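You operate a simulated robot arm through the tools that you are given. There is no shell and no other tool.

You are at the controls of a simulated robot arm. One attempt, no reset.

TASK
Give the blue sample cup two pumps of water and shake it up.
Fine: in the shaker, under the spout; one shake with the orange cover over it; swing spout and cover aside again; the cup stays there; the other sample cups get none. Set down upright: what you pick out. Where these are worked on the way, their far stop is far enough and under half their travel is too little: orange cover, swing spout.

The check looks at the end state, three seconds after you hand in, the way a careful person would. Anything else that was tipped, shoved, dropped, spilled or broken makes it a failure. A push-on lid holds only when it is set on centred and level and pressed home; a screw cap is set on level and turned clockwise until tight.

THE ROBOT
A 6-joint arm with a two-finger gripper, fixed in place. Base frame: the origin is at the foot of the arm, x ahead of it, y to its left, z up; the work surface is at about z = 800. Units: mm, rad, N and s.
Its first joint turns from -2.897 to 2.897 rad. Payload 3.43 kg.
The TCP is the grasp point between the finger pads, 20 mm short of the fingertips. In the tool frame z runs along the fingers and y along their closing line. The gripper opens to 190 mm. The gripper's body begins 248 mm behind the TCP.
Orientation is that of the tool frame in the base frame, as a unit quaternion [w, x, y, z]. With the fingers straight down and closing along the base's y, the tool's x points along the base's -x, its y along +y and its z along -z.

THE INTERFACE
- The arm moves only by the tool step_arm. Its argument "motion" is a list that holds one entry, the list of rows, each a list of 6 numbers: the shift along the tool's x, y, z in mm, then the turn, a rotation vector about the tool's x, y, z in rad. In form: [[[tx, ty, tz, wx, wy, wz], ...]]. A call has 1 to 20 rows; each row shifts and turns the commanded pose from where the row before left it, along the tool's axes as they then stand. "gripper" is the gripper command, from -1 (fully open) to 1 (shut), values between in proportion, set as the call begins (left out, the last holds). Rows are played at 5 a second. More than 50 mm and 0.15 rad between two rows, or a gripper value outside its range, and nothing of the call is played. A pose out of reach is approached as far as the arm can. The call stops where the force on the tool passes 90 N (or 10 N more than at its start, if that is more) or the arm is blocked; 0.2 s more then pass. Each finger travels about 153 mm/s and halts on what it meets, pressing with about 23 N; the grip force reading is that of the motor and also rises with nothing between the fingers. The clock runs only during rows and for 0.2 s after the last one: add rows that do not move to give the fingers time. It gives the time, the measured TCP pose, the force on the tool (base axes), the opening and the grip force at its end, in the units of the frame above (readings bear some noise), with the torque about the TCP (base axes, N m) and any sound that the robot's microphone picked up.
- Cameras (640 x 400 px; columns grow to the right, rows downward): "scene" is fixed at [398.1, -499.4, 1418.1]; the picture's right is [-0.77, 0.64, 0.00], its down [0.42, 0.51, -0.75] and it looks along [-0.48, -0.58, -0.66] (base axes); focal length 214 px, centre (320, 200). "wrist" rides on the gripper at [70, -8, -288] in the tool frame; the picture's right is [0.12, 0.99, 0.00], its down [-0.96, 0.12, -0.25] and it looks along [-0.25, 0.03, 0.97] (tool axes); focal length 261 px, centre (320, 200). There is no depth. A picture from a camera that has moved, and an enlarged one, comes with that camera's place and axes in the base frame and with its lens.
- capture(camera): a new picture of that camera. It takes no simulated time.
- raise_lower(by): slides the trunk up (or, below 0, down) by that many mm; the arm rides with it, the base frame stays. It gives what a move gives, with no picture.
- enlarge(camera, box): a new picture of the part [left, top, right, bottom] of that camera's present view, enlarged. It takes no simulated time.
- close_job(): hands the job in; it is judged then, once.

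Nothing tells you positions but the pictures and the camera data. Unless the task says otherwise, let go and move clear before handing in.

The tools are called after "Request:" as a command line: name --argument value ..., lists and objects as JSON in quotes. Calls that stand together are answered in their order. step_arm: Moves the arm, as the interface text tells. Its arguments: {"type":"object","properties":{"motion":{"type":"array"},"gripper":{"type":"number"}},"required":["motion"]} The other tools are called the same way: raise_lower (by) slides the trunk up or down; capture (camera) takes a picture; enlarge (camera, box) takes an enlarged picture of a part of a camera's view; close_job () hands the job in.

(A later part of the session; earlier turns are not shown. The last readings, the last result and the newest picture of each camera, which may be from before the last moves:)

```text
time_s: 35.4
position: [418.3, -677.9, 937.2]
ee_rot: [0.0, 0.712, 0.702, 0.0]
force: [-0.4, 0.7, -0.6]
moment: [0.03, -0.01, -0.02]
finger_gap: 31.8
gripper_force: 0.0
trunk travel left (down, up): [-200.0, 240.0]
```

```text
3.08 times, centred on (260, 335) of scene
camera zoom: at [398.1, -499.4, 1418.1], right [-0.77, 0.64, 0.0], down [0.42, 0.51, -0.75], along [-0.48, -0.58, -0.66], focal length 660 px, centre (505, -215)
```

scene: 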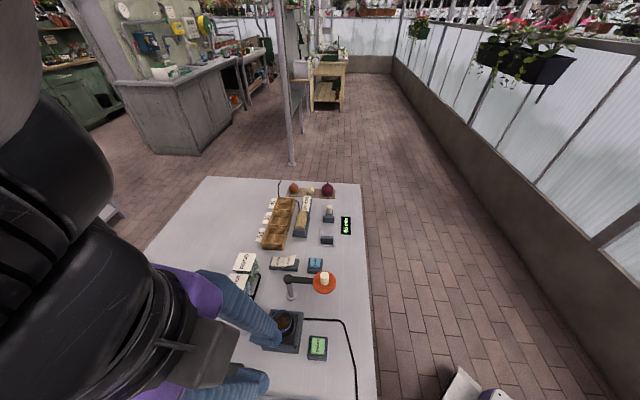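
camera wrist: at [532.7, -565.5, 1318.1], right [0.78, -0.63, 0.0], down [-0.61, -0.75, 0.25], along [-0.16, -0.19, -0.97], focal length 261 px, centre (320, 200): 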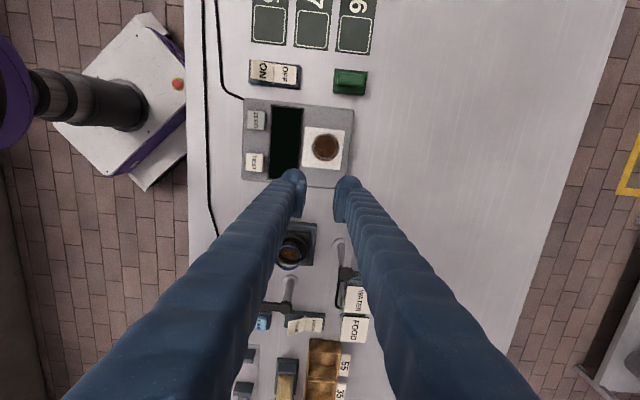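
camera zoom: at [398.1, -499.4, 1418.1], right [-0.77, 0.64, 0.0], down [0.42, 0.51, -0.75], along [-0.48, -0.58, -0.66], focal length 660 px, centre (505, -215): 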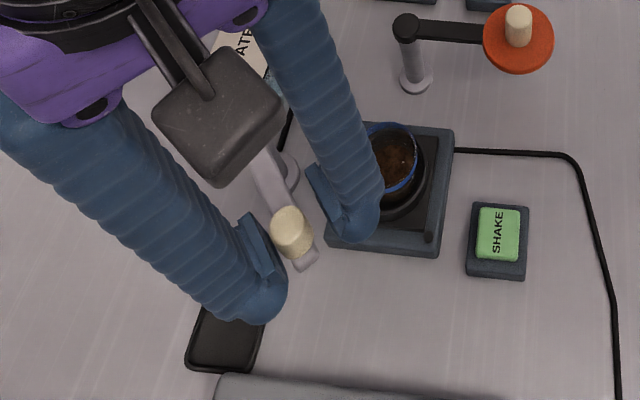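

The spout follows freely. Second half.

Request:
step_arm --motion '[[[-0.81, -12.3, 0, 0, 0, -0.131], [-0.81, -12.3, 0, 0, 0, -0.131], [-0.81, -12.3, 0, 0, 0, -0.131], [-0.81, -12.3, 0, 0, 0, -0.131], [-0.81, -12.3, 0, 0, 0, -0.131], [-0.81, -12.3, 0, 0, 0, -0.131], [0, 0, 0, 0, 0, 0]]]'

Request:
enlarge --camera "wrist" --box '[230, 120, 410, 260]'

Request:
enlarge --camera "scene" --box '[180, 270, 340, 400]'

```text
time_s: 37.0
position: [352.4, -706.8, 937.6]
ee_rot: [0.001, 0.387, 0.922, -0.001]
force: [0.2, 0.6, -0.3]
moment: [0.01, -0.01, -0.01]
finger_gap: 31.9
gripper_force: 0.0
trunk travel left (down, up): [-200.0, 240.0]
```

```text
2.86 times, centred on (320, 190) of wrist
camera zoom: at [296.9, -662.1, 1224.4], right [0.63, 0.78, 0.0], down [0.75, -0.61, 0.25], along [0.19, -0.16, -0.97], focal length 745 px, centre (320, 229)
```

zoom: 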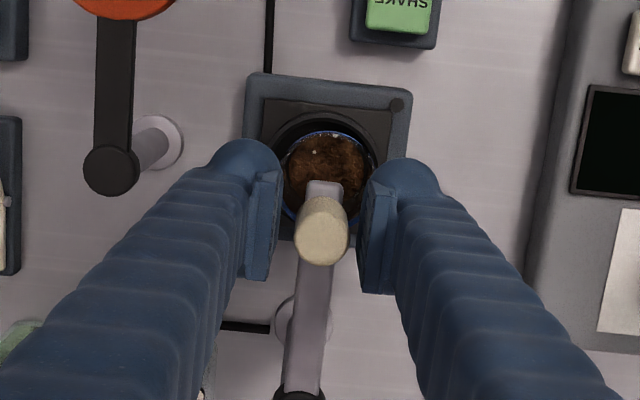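

```text
3.08 times, centred on (260, 335) of scene
camera zoom: at [398.1, -499.4, 1418.1], right [-0.77, 0.64, 0.0], down [0.42, 0.51, -0.75], along [-0.48, -0.58, -0.66], focal length 660 px, centre (505, -215)
```

zoom: 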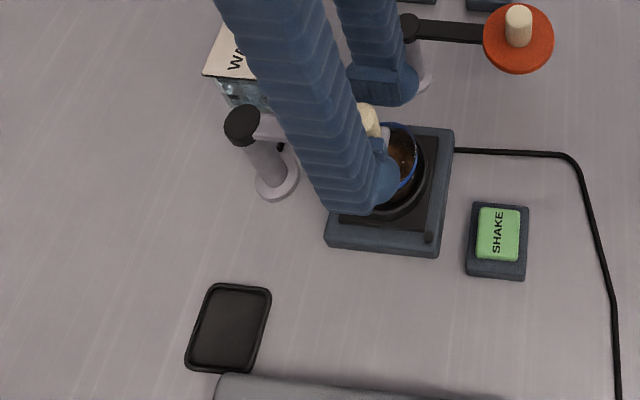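

The spout is nearly over the cup. I'll nudge on to the far stop, watching force.

Request:
step_arm --motion '[[[0, -2, 0, 0, 0, -0.021], [0, -2, 0, 0, 0, -0.021], [0, 0, 0, 0, 0, 0]]]'

Request:
step_arm --motion '[[[0, -2, 0, 0, 0, -0.021], [0, -2, 0, 0, 0, -0.021], [0, 0, 0, 0, 0, 0]]]'

Request:
enlarge --camera "wrist" --box '[230, 120, 410, 260]'

```text
time_s: 37.8
position: [350.5, -708.0, 935.9]
ee_rot: [0.001, 0.369, 0.93, 0.0]
force: [0.2, -1.1, -1.0]
moment: [0.01, -0.01, -0.02]
finger_gap: 31.8
gripper_force: 0.1
trunk travel left (down, up): [-200.0, 240.0]
```

```text
time_s: 38.6
position: [348.8, -710.9, 935.9]
ee_rot: [0.001, 0.349, 0.937, 0.0]
force: [3.8, 2.9, 2.1]
moment: [0.03, -0.05, 0.03]
finger_gap: 34.7
gripper_force: 3.0
trunk travel left (down, up): [-200.0, 240.0]
```

```text
2.86 times, centred on (320, 190) of wrist
camera zoom: at [288.9, -671.4, 1224.3], right [0.56, 0.83, 0.0], down [0.8, -0.54, 0.25], along [0.21, -0.14, -0.97], focal length 745 px, centre (320, 229)
```

zoom: 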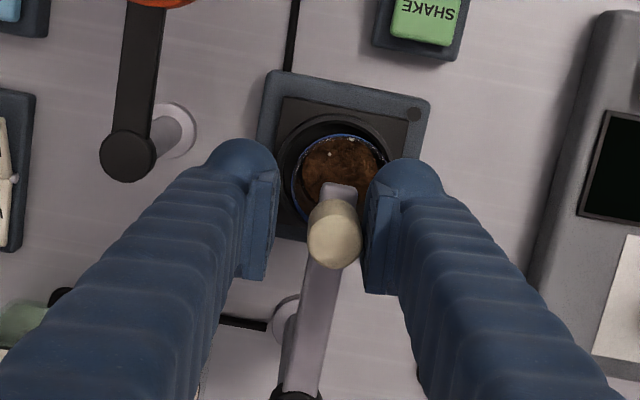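

The gripper met resistance at the stop and the spout tip is over the cup centre. I'll back off slightly, rise, and go look at the rocker and PUMP button.

Request:
step_arm --motion '[[[0, 4, 0, 0, 0, 0], [0, 0, -15, 0, 0, 0], [0, 0, -25, 0, 0, 0], [0, 0, -25, 0, 0, 0], [10.3, -28.6, 0, 0, 0, 0], [10.3, -28.6, 0, 0, 0, 0], [10.3, -28.6, 0, 0, 0, 0], [10.3, -28.6, 0, 0, 0, 0], [10.3, -28.6, 0, 0, 0, 0], [10.3, -28.6, 0, 0, 0, 0], [0, 0, 0, 0, 0, 0], [0, 0, 0, 0, 0, 0]]]'

Request:
capture --camera "wrist"

Request:
enlarge --camera "scene" --box '[200, 230, 360, 370]'

```text
time_s: 41.2
position: [191.1, -798.4, 1000.4]
ee_rot: [0.001, 0.349, 0.937, 0.001]
force: [0.5, -0.7, -0.7]
moment: [-0.01, 0.02, -0.02]
finger_gap: 31.8
gripper_force: 0.0
trunk travel left (down, up): [-200.0, 240.0]
```

```text
taken
camera wrist: at [132.6, -758.6, 1289.0], right [0.56, 0.83, 0.0], down [0.8, -0.54, 0.25], along [0.21, -0.14, -0.97], focal length 261 px, centre (320, 200)
```

wrist: 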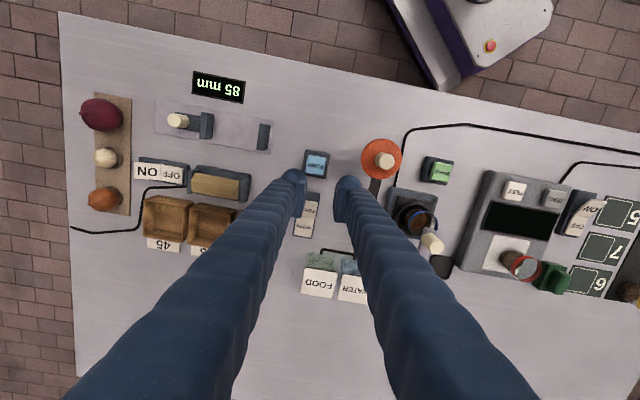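

```text
2.86 times, centred on (280, 300) of scene
camera zoom: at [398.1, -499.4, 1418.1], right [-0.77, 0.64, 0.0], down [0.42, 0.51, -0.75], along [-0.48, -0.58, -0.66], focal length 613 px, centre (434, -86)
```

zoom: 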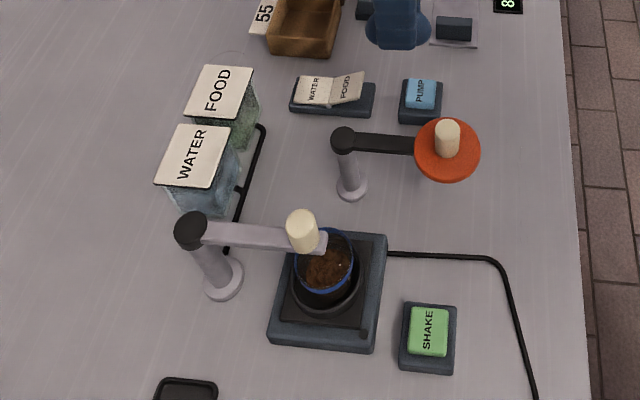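

The spout is over the cup. Now a zoom on the rocker and PUMP button.

Request:
enlarge --camera "wrist" --box '[270, 130, 370, 250]'

Request:
enlarge --camera "scene" --box '[260, 245, 340, 285]'

Request:
enlarge --camera "scene" --box '[270, 300, 320, 340]'

```text
3.33 times, centred on (320, 190) of wrist
camera zoom: at [132.6, -758.6, 1289.0], right [0.56, 0.83, 0.0], down [0.8, -0.54, 0.25], along [0.21, -0.14, -0.97], focal length 869 px, centre (320, 233)
```

zoom: 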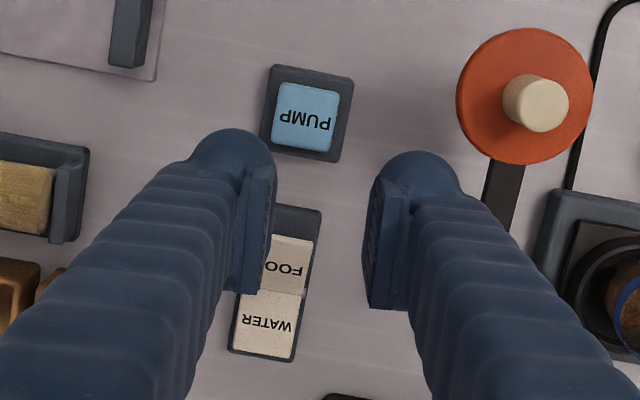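

```text
8.00 times, centred on (300, 265) of scene
camera zoom: at [398.1, -499.4, 1418.1], right [-0.77, 0.64, 0.0], down [0.42, 0.51, -0.75], along [-0.48, -0.58, -0.66], focal length 1716 px, centre (480, -320)
```

zoom: 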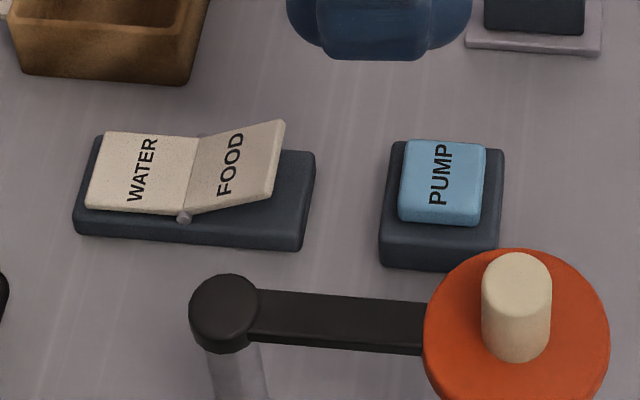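

```text
10.00 times, centred on (295, 320) of scene
camera zoom: at [398.1, -499.4, 1418.1], right [-0.77, 0.64, 0.0], down [0.42, 0.51, -0.75], along [-0.48, -0.58, -0.66], focal length 2145 px, centre (570, -1000)
```

zoom: 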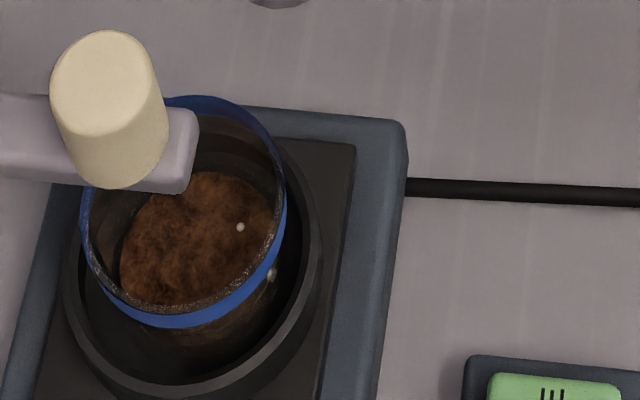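

The rocker's WATER side is down and FOOD is raised. I'll check the scale's ON/OFF rocker (display black) to confirm which way "pressed" reads.

Request:
enlarge --camera "wrist" --box '[470, 160, 640, 300]'

Request:
enlarge --camera "wrist" --box '[70, 60, 290, 220]'

Request:
enlarge --camera "scene" --box '[270, 180, 360, 250]'

```text
2.86 times, centred on (555, 230) of wrist
camera zoom: at [132.6, -758.6, 1289.0], right [0.56, 0.83, 0.0], down [0.8, -0.54, 0.25], along [0.21, -0.14, -0.97], focal length 745 px, centre (-351, 114)
```

zoom: 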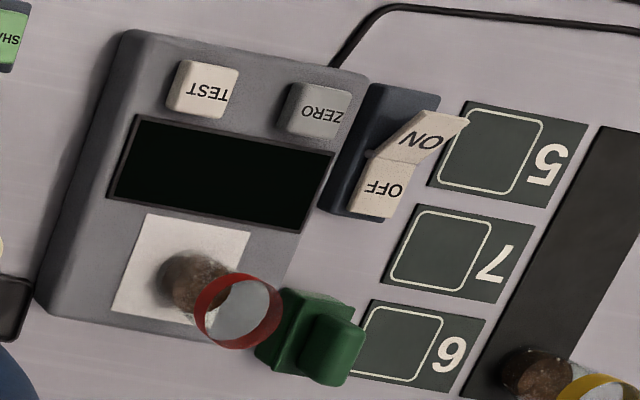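

```text
2.50 times, centred on (180, 140) of wrist
camera zoom: at [132.6, -758.6, 1289.0], right [0.56, 0.83, 0.0], down [0.8, -0.54, 0.25], along [0.21, -0.14, -0.97], focal length 652 px, centre (670, 350)
```

zoom: 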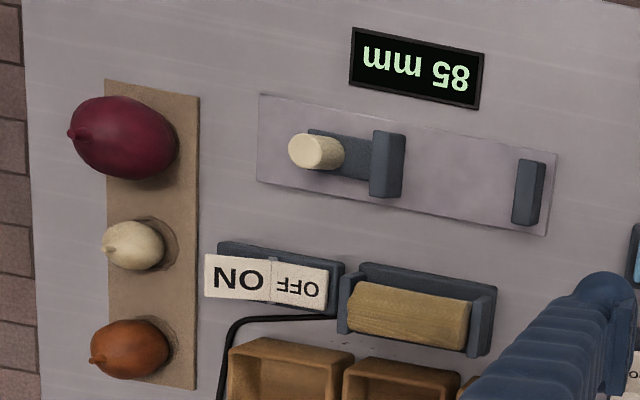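

```text
5.71 times, centred on (315, 215) of scene
camera zoom: at [398.1, -499.4, 1418.1], right [-0.77, 0.64, 0.0], down [0.42, 0.51, -0.75], along [-0.48, -0.58, -0.66], focal length 1226 px, centre (349, 114)
```

zoom: 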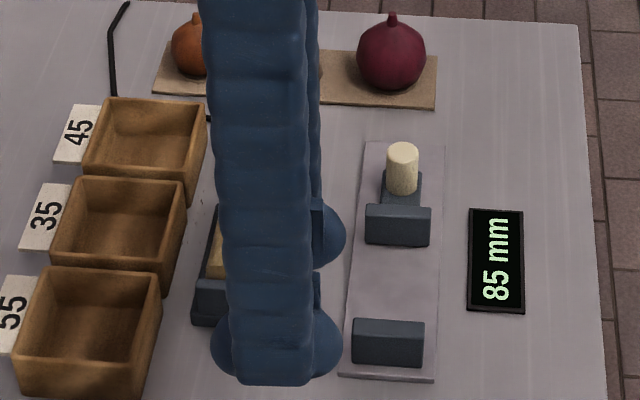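

Confirmed: the scale's OFF side is down with a dark display, so a pressed side is active and WATER is already selected. Next is the PUMP button at (174.5,-795.7), pressed with closed fingers.

Request:
step_arm --motion '[[[7.1, -4.4, 0, 0, 0, 0], [7.2, -4.4, 0, 0, 0, 0], [0, 0, 25, 0, 0, 0], [0, 0, 25, 0, 0, 0], [0, 0, 25, 0, 0, 0], [0, 0, 25, 0, 0, 0], [0, 0, 20, 0, 0, 0], [0, 0, 0, 0, 0, 0], [0, 0, 0, 0, 0, 0]]]' --gripper 1

Request:
enlarge --camera "wrist" --box '[250, 100, 390, 220]'

Request:
enlarge --camera "scene" --box '[270, 230, 350, 290]'

```text
time_s: 43.2
position: [174.2, -795.2, 881.0]
ee_rot: [0.001, 0.35, 0.937, 0.0]
force: [-0.3, -0.7, -0.2]
moment: [0.0, -0.02, -0.02]
finger_gap: 0.0
gripper_force: 23.2
trunk travel left (down, up): [-200.0, 240.0]
```

```text
3.33 times, centred on (320, 160) of wrist
camera zoom: at [115.2, -755.7, 1169.3], right [0.56, 0.83, 0.0], down [0.8, -0.54, 0.25], along [0.21, -0.14, -0.97], focal length 869 px, centre (320, 333)
```

zoom: 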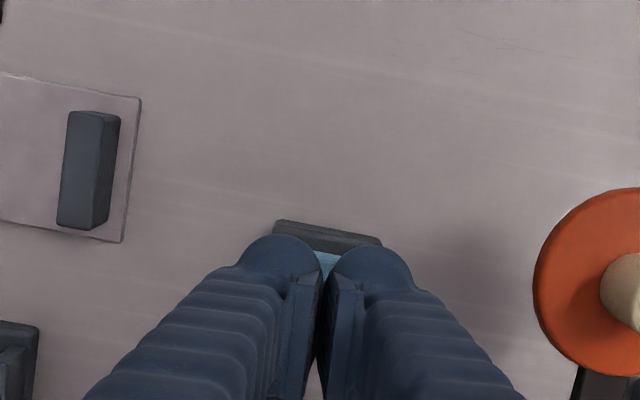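

```text
6.67 times, centred on (310, 260) of scene
camera zoom: at [398.1, -499.4, 1418.1], right [-0.77, 0.64, 0.0], down [0.42, 0.51, -0.75], along [-0.48, -0.58, -0.66], focal length 1430 px, centre (387, -200)
```

zoom: 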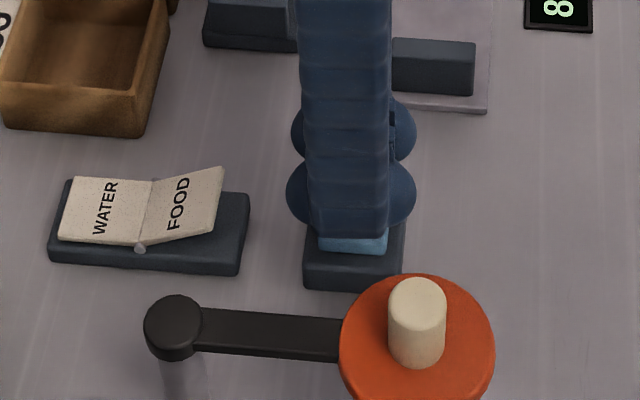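

Centred over the button. Descending slowly to find contact.

Request:
step_arm --motion '[[[0, 0, 8, 0, 0, 0], [0, 0, 8, 0, 0, 0], [0, 0, 4, 0, 0, 0], [0, 0, 0, 0, 0, 0]]]'

Request:
step_arm --motion '[[[0, 0, 2, 0, 0, 0], [0, 0, 2, 0, 0, 0], [0, 0, 0, 0, 0, 0]]]'

Request:
step_arm --motion '[[[0, 0, 2, 0, 0, 0], [0, 0, 0, 0, 0, 0]]]'

```text
time_s: 44.2
position: [174.1, -794.3, 861.2]
ee_rot: [0.001, 0.35, 0.937, 0.0]
force: [0.1, -0.6, 0.1]
moment: [0.02, 0.02, -0.01]
finger_gap: 0.1
gripper_force: 23.2
trunk travel left (down, up): [-200.0, 240.0]
```

```text
time_s: 45.0
position: [173.8, -795.4, 857.6]
ee_rot: [0.001, 0.349, 0.937, 0.0]
force: [1.1, 0.5, 0.0]
moment: [-0.04, -0.01, 0.02]
finger_gap: 0.1
gripper_force: 22.5
trunk travel left (down, up): [-200.0, 240.0]
```

```text
time_s: 45.6
position: [174.2, -795.8, 855.1]
ee_rot: [0.001, 0.349, 0.937, 0.0]
force: [0.5, 0.1, 0.6]
moment: [-0.01, 0.04, 0.0]
finger_gap: 0.0
gripper_force: 23.1
trunk travel left (down, up): [-200.0, 240.0]
```

No contact yet; continuing in 2 mm steps.

Request:
step_arm --motion '[[[0, 0, 2, 0, 0, 0], [0, 0, 0, 0, 0, 0]]]'

Request:
step_arm --motion '[[[0, 0, 2, 0, 0, 0], [0, 0, 0, 0, 0, 0]]]'

```text
time_s: 46.2
position: [175.0, -795.4, 853.7]
ee_rot: [0.001, 0.35, 0.937, 0.001]
force: [-0.3, -0.2, 0.5]
moment: [0.0, -0.01, 0.04]
finger_gap: 6.0
gripper_force: 34.3
trunk travel left (down, up): [-200.0, 240.0]
```

```text
time_s: 46.8
position: [175.0, -794.4, 851.3]
ee_rot: [0.0, 0.35, 0.937, 0.0]
force: [-0.2, -1.0, 1.4]
moment: [0.02, 0.0, -0.02]
finger_gap: 5.9
gripper_force: 34.1
trunk travel left (down, up): [-200.0, 240.0]
```

The finger gap jumped to 6 mm, so something is pushing the fingers apart. Looking.

Request:
enlarge --camera "wrist" --box '[270, 120, 370, 210]'

Request:
enlarge --camera "scene" --box '[290, 245, 340, 285]'

```text
4.44 times, centred on (320, 165) of wrist
camera zoom: at [115.9, -755.1, 1140.0], right [0.56, 0.83, 0.0], down [0.8, -0.54, 0.25], along [0.21, -0.14, -0.97], focal length 1158 px, centre (320, 356)
```

zoom: 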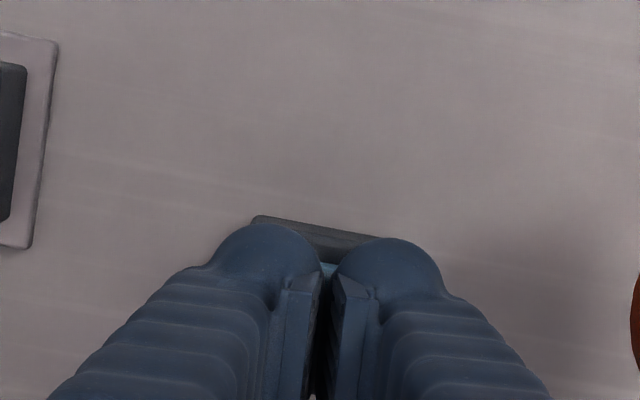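

```text
10.00 times, centred on (315, 265) of scene
camera zoom: at [398.1, -499.4, 1418.1], right [-0.77, 0.64, 0.0], down [0.42, 0.51, -0.75], along [-0.48, -0.58, -0.66], focal length 2145 px, centre (370, -450)
```

zoom: 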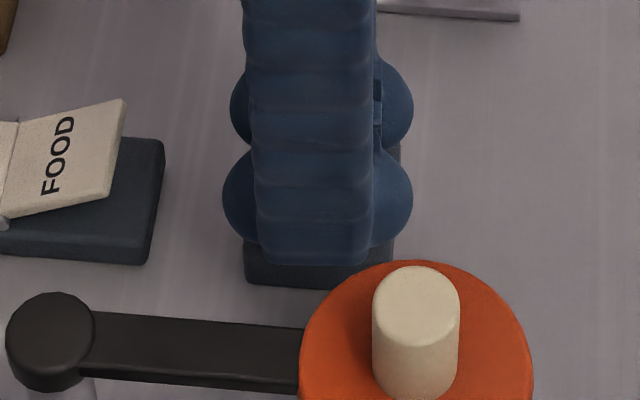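

No click was reported, and the wedging looks like a contact effect of the fully closed pads. I'll rise a little, set a small fixed gap instead of squeezing, and try again.

Request:
step_arm --motion '[[[0, 0, -5, 0, 0, 0], [0, 0, -5, 0, 0, 0], [0, 0, 0, 0, 0, 0], [0, 0, 0, 0, 0, 0]]]' --gripper 0.92

Request:
enlarge --camera "scene" --box '[270, 300, 320, 340]'

Request:
enlarge --camera "scene" --box '[290, 245, 340, 285]'

```text
time_s: 47.8
position: [174.3, -793.9, 862.0]
ee_rot: [0.0, 0.349, 0.937, 0.0]
force: [0.1, 0.3, -0.8]
moment: [0.01, -0.02, 0.01]
finger_gap: 7.7
gripper_force: 0.0
trunk travel left (down, up): [-200.0, 240.0]
```

```text
10.00 times, centred on (295, 320) of scene
camera zoom: at [398.1, -499.4, 1418.1], right [-0.77, 0.64, 0.0], down [0.42, 0.51, -0.75], along [-0.48, -0.58, -0.66], focal length 2145 px, centre (570, -1000)
```

zoom: 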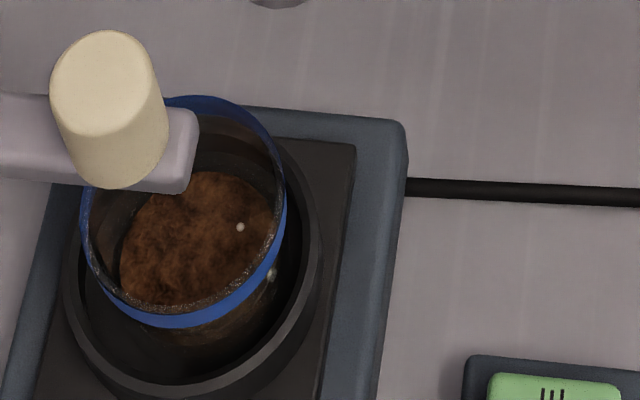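

```text
10.00 times, centred on (315, 265) of scene
camera zoom: at [398.1, -499.4, 1418.1], right [-0.77, 0.64, 0.0], down [0.42, 0.51, -0.75], along [-0.48, -0.58, -0.66], focal length 2145 px, centre (370, -450)
```

zoom: 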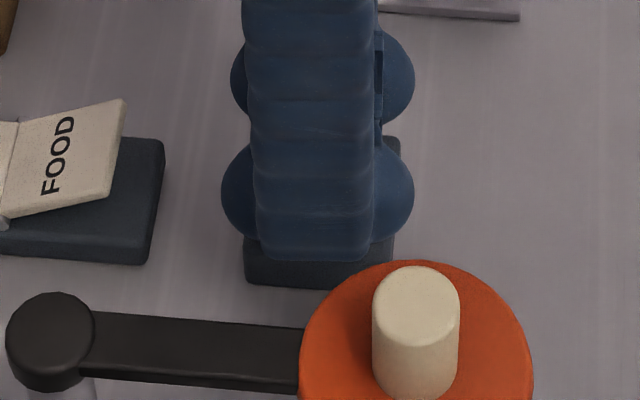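

The cup is unchanged, so no pump has happened yet. Pressing again with the fixed gap.

Request:
step_arm --motion '[[[0, 0, 4, 0, 0, 0], [0, 0, 4, 0, 0, 0], [0, 0, 0, 0, 0, 0]]]'

Request:
step_arm --motion '[[[0, 0, 2, 0, 0, 0], [0, 0, 0, 0, 0, 0]]]'

Request:
step_arm --motion '[[[0, 0, 2, 0, 0, 0], [0, 0, 0, 0, 0, 0]]]'

```text
time_s: 48.6
position: [175.1, -794.9, 853.9]
ee_rot: [0.001, 0.349, 0.937, 0.0]
force: [-0.4, -0.6, 0.3]
moment: [0.0, 0.0, 0.02]
finger_gap: 7.4
gripper_force: 0.1
trunk travel left (down, up): [-200.0, 240.0]
```

```text
time_s: 49.2
position: [174.3, -795.3, 851.2]
ee_rot: [0.0, 0.35, 0.937, -0.001]
force: [-0.1, -0.7, 1.3]
moment: [-0.01, 0.02, 0.02]
finger_gap: 7.4
gripper_force: 0.2
trunk travel left (down, up): [-200.0, 240.0]
```

```text
time_s: 49.8
position: [174.3, -793.9, 850.6]
ee_rot: [0.001, 0.35, 0.937, 0.0]
force: [1.1, -1.1, 2.1]
moment: [0.01, -0.03, -0.01]
finger_gap: 7.7
gripper_force: 0.0
trunk travel left (down, up): [-200.0, 240.0]
heard: click
```

Click heard, so that is pump one. Releasing fully and checking the cup.

Request:
step_arm --motion '[[[0, 0, -4, 0, 0, 0], [0, 0, -4, 0, 0, 0], [0, 0, -4, 0, 0, 0], [0, 0, 0, 0, 0, 0], [0, 0, 0, 0, 0, 0], [0, 0, 0, 0, 0, 0], [0, 0, 0, 0, 0, 0], [0, 0, 0, 0, 0, 0]]]'

Request:
enlarge --camera "scene" --box '[270, 300, 320, 340]'

Request:
enlarge --camera "scene" --box '[290, 245, 340, 285]'

```text
time_s: 51.6
position: [174.9, -795.6, 861.9]
ee_rot: [0.0, 0.35, 0.937, 0.0]
force: [-0.9, -0.6, 0.1]
moment: [0.04, 0.01, 0.02]
finger_gap: 7.6
gripper_force: 0.0
trunk travel left (down, up): [-200.0, 240.0]
```

```text
10.00 times, centred on (295, 320) of scene
camera zoom: at [398.1, -499.4, 1418.1], right [-0.77, 0.64, 0.0], down [0.42, 0.51, -0.75], along [-0.48, -0.58, -0.66], focal length 2145 px, centre (570, -1000)
```

zoom: 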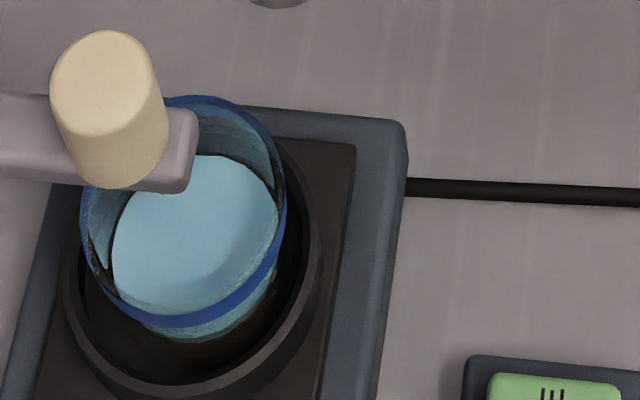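

```text
10.00 times, centred on (315, 265) of scene
camera zoom: at [398.1, -499.4, 1418.1], right [-0.77, 0.64, 0.0], down [0.42, 0.51, -0.75], along [-0.48, -0.58, -0.66], focal length 2145 px, centre (370, -450)
```

zoom: 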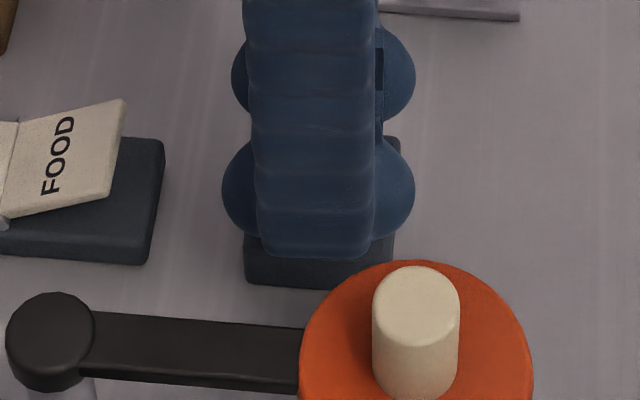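

Blue water is now in the cup from pump one. Pressing for pump two the same way.

Request:
step_arm --motion '[[[0, 0, 4, 0, 0, 0], [0, 0, 4, 0, 0, 0], [0, 0, 2, 0, 0, 0], [0, 0, 0, 0, 0, 0]]]'

Request:
step_arm --motion '[[[0, 0, 2, 0, 0, 0], [0, 0, 0, 0, 0, 0]]]'

```text
time_s: 52.6
position: [175.6, -795.8, 852.8]
ee_rot: [0.001, 0.35, 0.937, 0.0]
force: [0.4, 1.0, 1.6]
moment: [0.03, 0.02, 0.02]
finger_gap: 7.7
gripper_force: 0.1
trunk travel left (down, up): [-200.0, 240.0]
```

```text
time_s: 53.2
position: [174.9, -795.0, 849.7]
ee_rot: [0.0, 0.35, 0.937, 0.0]
force: [-0.7, -0.1, 1.8]
moment: [0.02, 0.0, 0.02]
finger_gap: 7.7
gripper_force: 0.0
trunk travel left (down, up): [-200.0, 240.0]
heard: click
```

Second click: two pumps done. Releasing, rising clear, and returning above the spout knob.

Request:
step_arm --motion '[[[0, 0, -4, 0, 0, 0], [0, 0, -16, 0, 0, 0], [0, 0, -30, 0, 0, 0], [0, 0, -30, 0, 0, 0], [0, 0, -30, 0, 0, 0], [0, 0, -40, 0, 0, 0], [-13.2, 30.5, 0, 0, 0, 0], [-13.2, 30.5, 0, 0, 0, 0], [-13.2, 30.5, 0, 0, 0, 0], [-13.2, 30.5, 0, 0, 0, 0], [-13.2, 30.5, 0, 0, 0, 0], [-13.2, 30.5, 0, 0, 0, 0], [0, 0, 0, 0, 0, 0.07], [0, 0, 0, 0, 0, 0], [0, 0, 0, 0, 0, 0]]]'

Request:
step_arm --motion '[[[0, 0, 0, 0, 0, 0], [0, 0, 0, 0, 0, 0]]]' --gripper 0.64

Request:
enlarge --camera "wrist" --box '[230, 120, 410, 260]'

Request:
enlarge --camera "scene" --box '[200, 230, 360, 370]'

```text
time_s: 56.4
position: [355.2, -708.5, 999.1]
ee_rot: [0.001, 0.384, 0.923, 0.0]
force: [1.2, 0.0, 0.3]
moment: [0.02, 0.0, -0.01]
finger_gap: 7.6
gripper_force: 0.1
trunk travel left (down, up): [-200.0, 240.0]
```

```text
time_s: 57.0
position: [355.4, -708.1, 999.3]
ee_rot: [0.001, 0.382, 0.924, 0.0]
force: [0.2, 0.0, -0.6]
moment: [0.0, 0.0, 0.02]
finger_gap: 34.0
gripper_force: 0.0
trunk travel left (down, up): [-200.0, 240.0]
```

```text
2.86 times, centred on (320, 190) of wrist
camera zoom: at [298.7, -664.4, 1287.4], right [0.62, 0.79, 0.0], down [0.76, -0.6, 0.25], along [0.2, -0.15, -0.97], focal length 745 px, centre (320, 229)
```

zoom: 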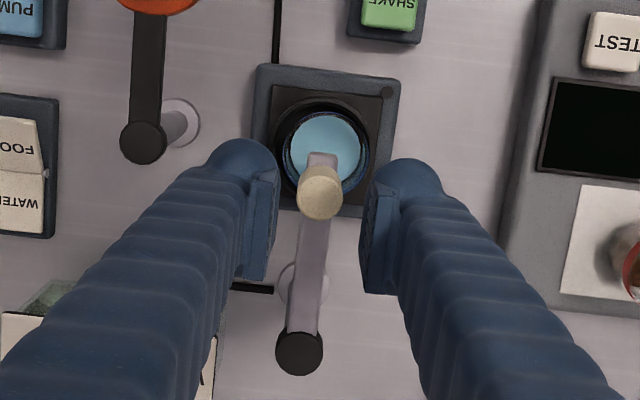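

```text
2.86 times, centred on (280, 300) of scene
camera zoom: at [398.1, -499.4, 1418.1], right [-0.77, 0.64, 0.0], down [0.42, 0.51, -0.75], along [-0.48, -0.58, -0.66], focal length 613 px, centre (434, -86)
```

zoom: 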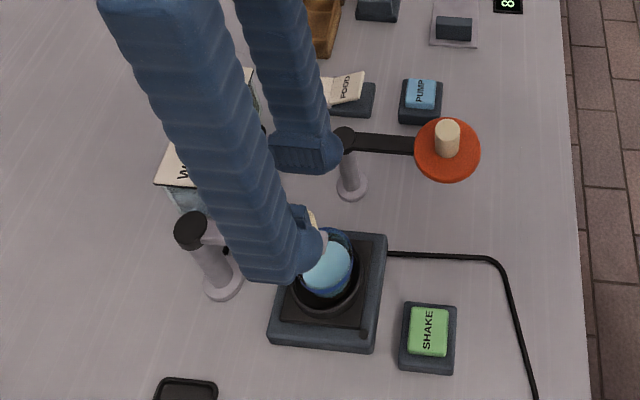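

The knob is centred in the cage. Descending and swinging the spout back the other way, slowly.

Request:
step_arm --motion '[[[0, 0, 15, 0, 0, 0], [0, 0, 15, 0, 0, 0], [0, 0, 15, 0, 0, 0], [0, 0, 15, 0, 0, 0], [0, 0, 2, 0, 0, 0], [0, 0, 0, 0, 0, 0]]]'

Request:
enlarge --camera "wrist" --box '[230, 120, 410, 260]'

```text
time_s: 58.4
position: [353.7, -707.5, 936.2]
ee_rot: [0.001, 0.382, 0.924, 0.0]
force: [0.6, 0.8, -0.4]
moment: [-0.03, 0.01, 0.03]
finger_gap: 34.3
gripper_force: 0.0
trunk travel left (down, up): [-200.0, 240.0]
```

```text
2.86 times, centred on (320, 190) of wrist
camera zoom: at [298.6, -664.7, 1225.0], right [0.62, 0.79, 0.0], down [0.76, -0.6, 0.25], along [0.2, -0.15, -0.97], focal length 745 px, centre (320, 229)
```

zoom: 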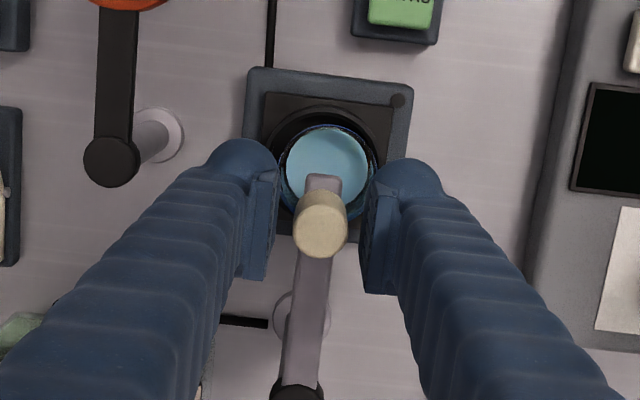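

Request:
step_arm --motion '[[[-0.81, 12.3, 0, 0, 0, 0.131], [-0.81, 12.3, 0, 0, 0, 0.131], [-0.81, 12.3, 0, 0, 0, 0.131], [-0.81, 12.3, 0, 0, 0, 0.131], [-0.81, 12.3, 0, 0, 0, 0.131], [-0.81, 12.3, 0, 0, 0, 0.131], [0, 0, 0, 0, 0, 0]]]'

Request:
enlarge --camera "wrist" --box '[230, 120, 410, 260]'

```text
time_s: 60.0
position: [422.4, -680.9, 937.3]
ee_rot: [0.0, 0.708, 0.706, 0.0]
force: [0.5, -0.9, 0.0]
moment: [0.05, 0.03, 0.01]
finger_gap: 34.2
gripper_force: 0.1
trunk travel left (down, up): [-200.0, 240.0]
```

```text
2.86 times, centred on (320, 190) of wrist
camera zoom: at [413.2, -610.8, 1226.0], right [0.99, 0.12, 0.0], down [0.11, -0.96, 0.25], along [0.03, -0.25, -0.97], focal length 745 px, centre (320, 229)
```

zoom: 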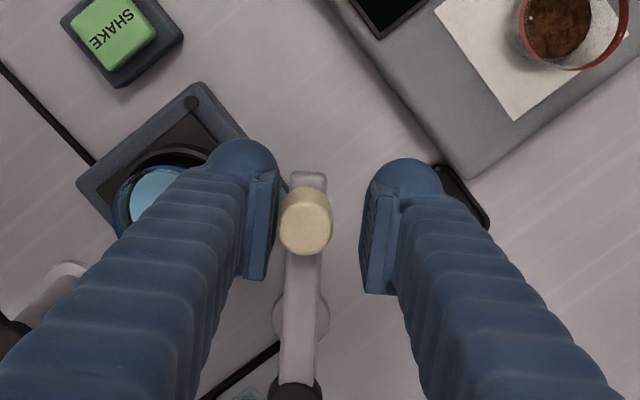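

The spout follows at halfway. Continuing to the original stop.

Request:
step_arm --motion '[[[-0.81, 12.3, 0, 0, 0, 0.131], [-0.81, 12.3, 0, 0, 0, 0.131], [-0.81, 12.3, 0, 0, 0, 0.131], [-0.81, 12.3, 0, 0, 0, 0.131], [-0.81, 12.3, 0, 0, 0, 0.131], [-0.81, 12.3, 0, 0, 0, 0.131], [0, 0, 0, 0, 0, 0]]]'

Request:
step_arm --motion '[[[0, 2, 0, 0, 0, 0.021], [0, 2, 0, 0, 0, 0.021], [0, 0, 0, 0, 0, 0]]]'

Request:
enlarge --camera "wrist" --box '[230, 120, 410, 260]'

```text
time_s: 61.6
position: [488.4, -708.1, 937.8]
ee_rot: [0.001, 0.924, 0.382, 0.001]
force: [-1.2, -0.6, -0.3]
moment: [0.01, 0.01, 0.02]
finger_gap: 34.1
gripper_force: 0.0
trunk travel left (down, up): [-200.0, 240.0]
```

```text
time_s: 62.4
position: [490.7, -712.2, 937.6]
ee_rot: [0.001, 0.932, 0.362, 0.0]
force: [-0.6, 0.3, -0.2]
moment: [0.01, -0.02, 0.01]
finger_gap: 34.3
gripper_force: 0.1
trunk travel left (down, up): [-200.0, 240.0]
```

```text
2.86 times, centred on (320, 190) of wrist
camera zoom: at [537.2, -658.2, 1225.9], right [0.76, -0.65, 0.0], down [-0.63, -0.74, 0.25], along [-0.16, -0.19, -0.97], focal length 745 px, centre (320, 229)
```

zoom: 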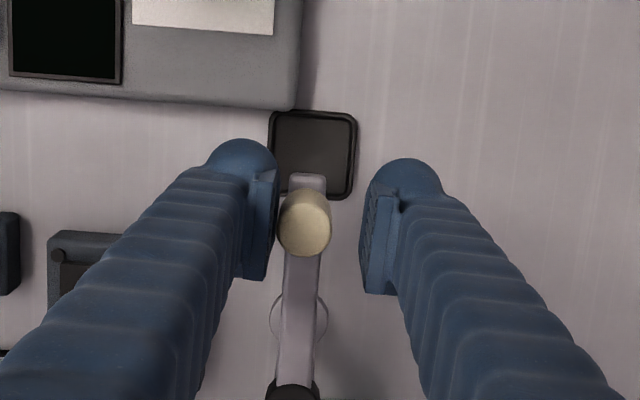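

Almost home; nudging on to feel the stop.

Request:
step_arm --motion '[[[0, 2, 0, 0, 0, 0.021], [0, 0, 0, 0, 0, 0]]]'

Request:
step_arm --motion '[[[0, 2, 0, 0, 0, 0.021], [0, 0, 0, 0, 0, 0]]]'

Request:
enlarge --camera "wrist" --box '[230, 120, 410, 260]'

```text
time_s: 63.0
position: [492.1, -712.4, 937.4]
ee_rot: [-0.001, 0.936, 0.353, 0.0]
force: [-0.6, 0.3, 0.4]
moment: [-0.01, 0.0, 0.02]
finger_gap: 35.3
gripper_force: 1.5
trunk travel left (down, up): [-200.0, 240.0]
```

```text
time_s: 63.6
position: [493.2, -713.1, 938.9]
ee_rot: [0.0, 0.939, 0.343, 0.0]
force: [-5.0, 3.0, -1.2]
moment: [0.03, 0.03, 0.03]
finger_gap: 37.4
gripper_force: 2.8
trunk travel left (down, up): [-200.0, 240.0]
```

```text
2.86 times, centred on (320, 190) of wrist
camera zoom: at [541.3, -662.4, 1226.3], right [0.73, -0.68, 0.0], down [-0.66, -0.71, 0.25], along [-0.17, -0.18, -0.97], focal length 745 px, centre (320, 229)
```

zoom: 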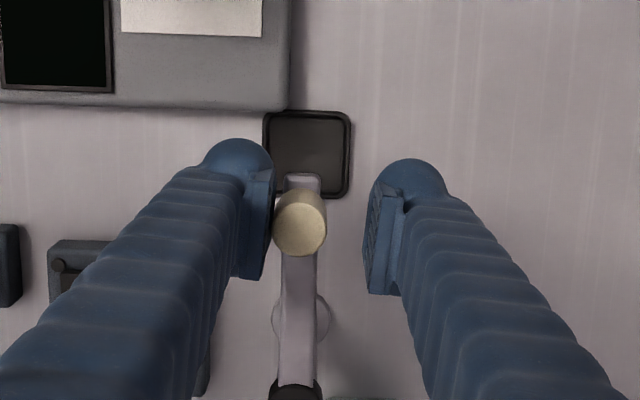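

The spout is back at its rest stop. Releasing, rising, and heading to the orange cover's knob with the wrist turned for its arc.

Request:
step_arm --motion '[[[0, -6, 0, 0, 0, 0], [0, 0, -20, 0, 0, 0], [0, 0, -30, 0, 0, 0], [0, 0, -30, 0, 0, 0], [-20.7, -17.8, 0, 0, 0, 0], [-20.7, -17.8, 0, 0, 0, 0], [-20.7, -17.8, 0, 0, 0, 0], [-20.7, -17.8, 0, 0, 0, 0], [-20.7, -17.8, 0, 0, 0, 0], [-20.7, -17.8, 0, 0, 0, 0], [-20.7, -17.8, 0, 0, 0, 0], [-20.7, -17.8, 0, 0, 0, 0], [-20.7, -17.8, 0, 0, 0, 0], [-20.7, -17.8, 0, 0, 0, 0], [0, 0, 0, 0, 0, 0]]]'

Request:
step_arm --motion '[[[0, 0, 0, 0, 0, -0.1364], [0, 0, 0, 0, 0, -0.1364], [0, 0, 0, 0, 0, -0.1364], [0, 0, 0, 0, 0, -0.1364], [0, 0, 0, 0, 0, -0.1364], [0, 0, 0, 0, 0, -0.1364], [0, 0, 0, 0, 0, -0.1364], [0, 0, 0, 0, 0, -0.1364], [0, 0, 0, 0, 0, -0.1364], [0, 0, 0, 0, 0, -0.1364], [0, 0, 0, 0, 0, -0.1364], [0, 0, 0, 0, 0, -0.1364], [0, 0, 0, 0, 0, 0], [0, 0, 0, 0, 0, 0]]]'

Request:
enlarge --camera "wrist" --box '[230, 120, 410, 260]'

Request:
enlarge --camera "scene" --box '[180, 250, 360, 400]'

```text
time_s: 66.8
position: [216.0, -706.6, 1016.6]
ee_rot: [0.001, 0.939, 0.344, 0.0]
force: [0.2, -0.1, 0.4]
moment: [0.04, -0.01, -0.04]
finger_gap: 34.2
gripper_force: 0.0
trunk travel left (down, up): [-200.0, 240.0]
```

```text
time_s: 69.8
position: [215.7, -707.6, 1017.4]
ee_rot: [0.0, 0.391, 0.921, -0.001]
force: [-0.1, 0.4, -0.2]
moment: [0.0, -0.01, -0.02]
finger_gap: 34.3
gripper_force: 0.1
trunk travel left (down, up): [-200.0, 240.0]
```

```text
2.86 times, centred on (320, 190) of wrist
camera zoom: at [160.4, -662.4, 1306.2], right [0.63, 0.78, 0.0], down [0.75, -0.61, 0.25], along [0.19, -0.16, -0.97], focal length 745 px, centre (320, 229)
```

zoom: 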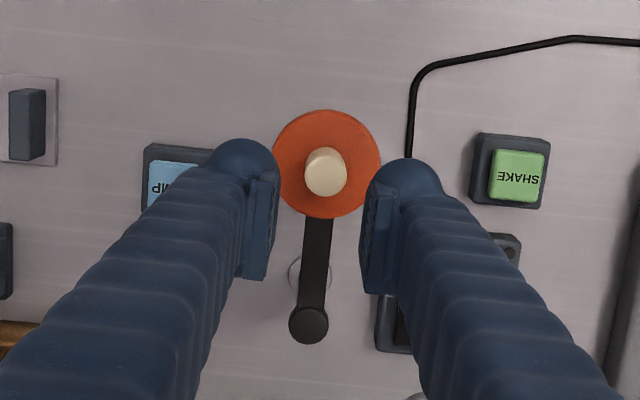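

```text
2.67 times, centred on (270, 325) of scene
camera zoom: at [398.1, -499.4, 1418.1], right [-0.77, 0.64, 0.0], down [0.42, 0.51, -0.75], along [-0.48, -0.58, -0.66], focal length 572 px, centre (453, -133)
```

zoom: 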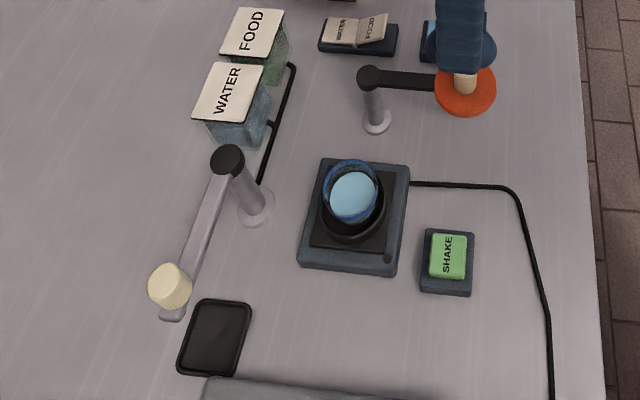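

The cover knob is at about (215,-702.5) with its top near z 940 and disc top near 905. Shifting to centre it and descending to z 932.

Request:
step_arm --motion '[[[3.6, 3.2, 0, 0, 0, 0], [0, 0, 20, 0, 0, 0], [0, 0, 20, 0, 0, 0], [0, 0, 0, 0, 0, 0], [0, 0, 0, 0, 0, 0]]]'

Request:
enlarge --camera "wrist" --box '[230, 120, 410, 260]'

Request:
enlarge --camera "scene" --box '[270, 250, 350, 310]'

```text
time_s: 71.0
position: [215.9, -700.7, 978.3]
ee_rot: [0.0, 0.391, 0.92, 0.0]
force: [-1.1, -0.3, -0.2]
moment: [-0.01, 0.01, 0.0]
finger_gap: 34.0
gripper_force: 0.1
trunk travel left (down, up): [-200.0, 240.0]
```

```text
2.86 times, centred on (320, 190) of wrist
camera zoom: at [160.5, -657.7, 1265.8], right [0.63, 0.78, 0.0], down [0.75, -0.61, 0.25], along [0.19, -0.16, -0.97], focal length 745 px, centre (320, 229)
```

zoom: 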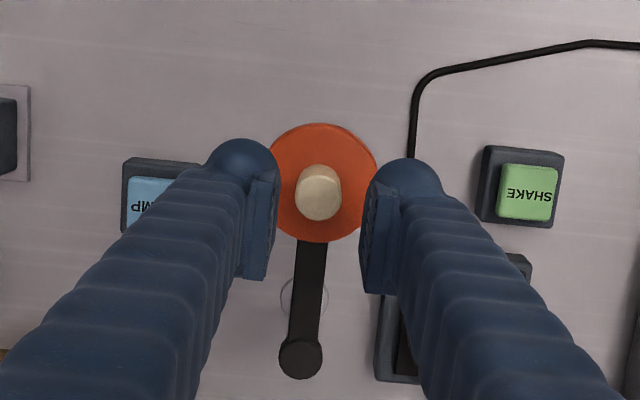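

```text
6.67 times, centred on (310, 280) of scene
camera zoom: at [398.1, -499.4, 1418.1], right [-0.77, 0.64, 0.0], down [0.42, 0.51, -0.75], along [-0.48, -0.58, -0.66], focal length 1430 px, centre (387, -333)
```

zoom: 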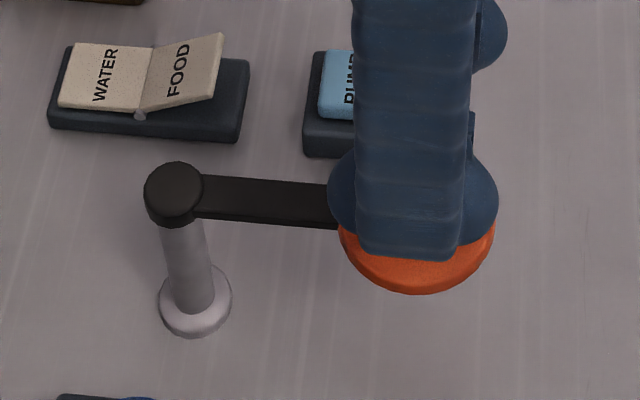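

Well centred. Descending the rest, gently at the end.

Request:
step_arm --motion '[[[0, 0, 15, 0, 0, 0], [0, 0, 15, 0, 0, 0], [0, 0, 6, 0, 0, 0], [0, 0, 4, 0, 0, 0], [0, 0, 4, 0, 0, 0], [0, 0, 0, 0, 0, 0]]]'

Request:
enlarge --camera "wrist" --box '[230, 120, 410, 260]'

Request:
enlarge --camera "scene" --box '[270, 250, 350, 310]'

```text
time_s: 72.4
position: [216.7, -701.8, 934.1]
ee_rot: [0.001, 0.391, 0.92, -0.001]
force: [0.6, 0.2, 0.1]
moment: [0.03, 0.0, -0.02]
finger_gap: 34.3
gripper_force: 0.0
trunk travel left (down, up): [-200.0, 240.0]
```

```text
2.86 times, centred on (320, 190) of wrist
camera zoom: at [161.1, -657.5, 1222.2], right [0.63, 0.78, 0.0], down [0.75, -0.61, 0.25], along [0.19, -0.16, -0.97], focal length 745 px, centre (320, 229)
```

zoom: 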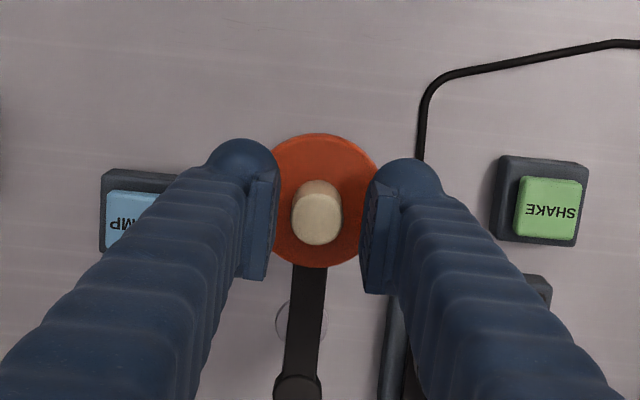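

```text
6.67 times, centred on (310, 280) of scene
camera zoom: at [398.1, -499.4, 1418.1], right [-0.77, 0.64, 0.0], down [0.42, 0.51, -0.75], along [-0.48, -0.58, -0.66], focal length 1430 px, centre (387, -333)
```

zoom: 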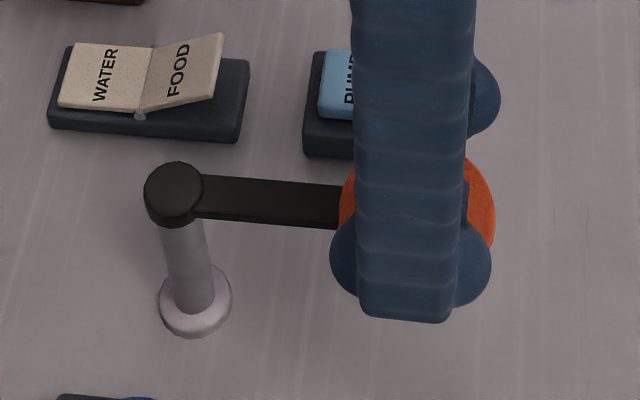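

The knob is caged with no contact on the disc. Swinging the cover toward the shaker, half way first.

Request:
step_arm --motion '[[[-0.81, 12.3, 0, 0, 0, 0.131], [-0.81, 12.3, 0, 0, 0, 0.131], [-0.81, 12.3, 0, 0, 0, 0.131], [-0.81, 12.3, 0, 0, 0, 0.131], [-0.81, 12.3, 0, 0, 0, 0.131], [-0.81, 12.3, 0, 0, 0, 0.131], [0, 0, 0, 0, 0, 0]]]'

Request:
enlarge --camera "wrist" --box '[230, 120, 410, 260]'

Request:
enlarge --camera "scene" --box '[240, 250, 350, 350]'

```text
time_s: 74.0
position: [282.7, -675.8, 933.9]
ee_rot: [0.001, 0.715, 0.699, 0.001]
force: [-0.8, 0.0, 0.0]
moment: [0.02, -0.03, 0.03]
finger_gap: 34.0
gripper_force: 0.1
trunk travel left (down, up): [-200.0, 240.0]
```

```text
2.86 times, centred on (320, 190) of wrist
camera zoom: at [275.7, -605.2, 1222.5], right [1.0, 0.1, 0.0], down [0.1, -0.96, 0.25], along [0.03, -0.25, -0.97], focal length 745 px, centre (320, 229)
```

zoom: 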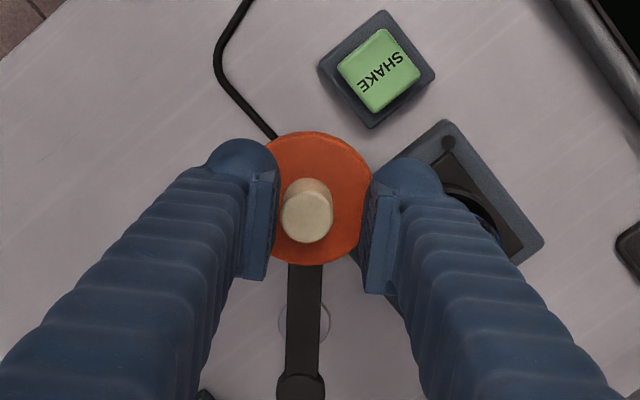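

```text
4.00 times, centred on (295, 300) of scene
camera zoom: at [398.1, -499.4, 1418.1], right [-0.77, 0.64, 0.0], down [0.42, 0.51, -0.75], along [-0.48, -0.58, -0.66], focal length 858 px, centre (420, -200)
```

zoom: 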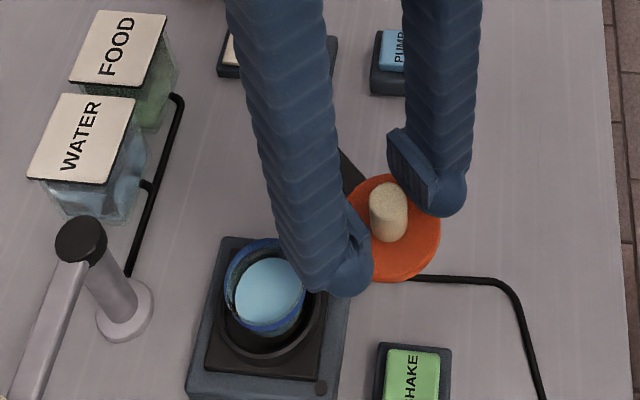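

The cover follows. A few more rows, then I'll check its clearance over the cup rim.

Request:
step_arm --motion '[[[-0.81, 12.3, 0, 0, 0, 0.131], [-0.81, 12.3, 0, 0, 0, 0.131], [0, 0, 0, 0, 0, 0]]]'

Request:
enlarge --camera "scene" --box '[250, 280, 330, 340]'

Request:
step_arm --motion '[[[-0.81, 12.3, 0, 0, 0, 0.131], [0, 0, 0, 0, 0, 0]]]'

Request:
enlarge --camera "scene" --box '[250, 280, 330, 340]'

```text
time_s: 74.8
position: [308.0, -680.2, 936.1]
ee_rot: [0.001, 0.8, 0.601, 0.001]
force: [-0.6, -0.3, -0.2]
moment: [0.03, 0.0, 0.02]
finger_gap: 34.1
gripper_force: 0.0
trunk travel left (down, up): [-200.0, 240.0]
```

```text
6.67 times, centred on (290, 310) of scene
camera zoom: at [398.1, -499.4, 1418.1], right [-0.77, 0.64, 0.0], down [0.42, 0.51, -0.75], along [-0.48, -0.58, -0.66], focal length 1430 px, centre (520, -533)
```

zoom: 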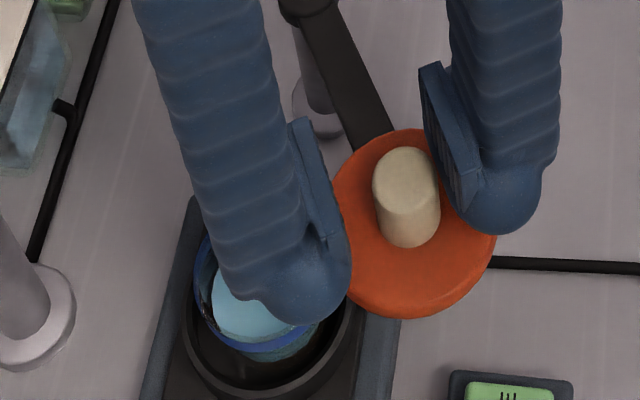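

```text
time_s: 75.4
position: [318.4, -683.5, 934.2]
ee_rot: [0.001, 0.837, 0.547, 0.0]
force: [0.0, -0.4, 0.2]
moment: [0.05, -0.01, 0.01]
finger_gap: 34.3
gripper_force: 0.1
trunk travel left (down, up): [-200.0, 240.0]
```

```text
6.67 times, centred on (290, 310) of scene
camera zoom: at [398.1, -499.4, 1418.1], right [-0.77, 0.64, 0.0], down [0.42, 0.51, -0.75], along [-0.48, -0.58, -0.66], focal length 1430 px, centre (520, -533)
```

zoom: 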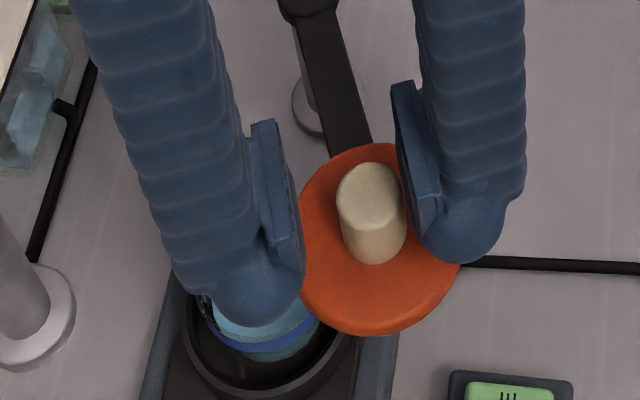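

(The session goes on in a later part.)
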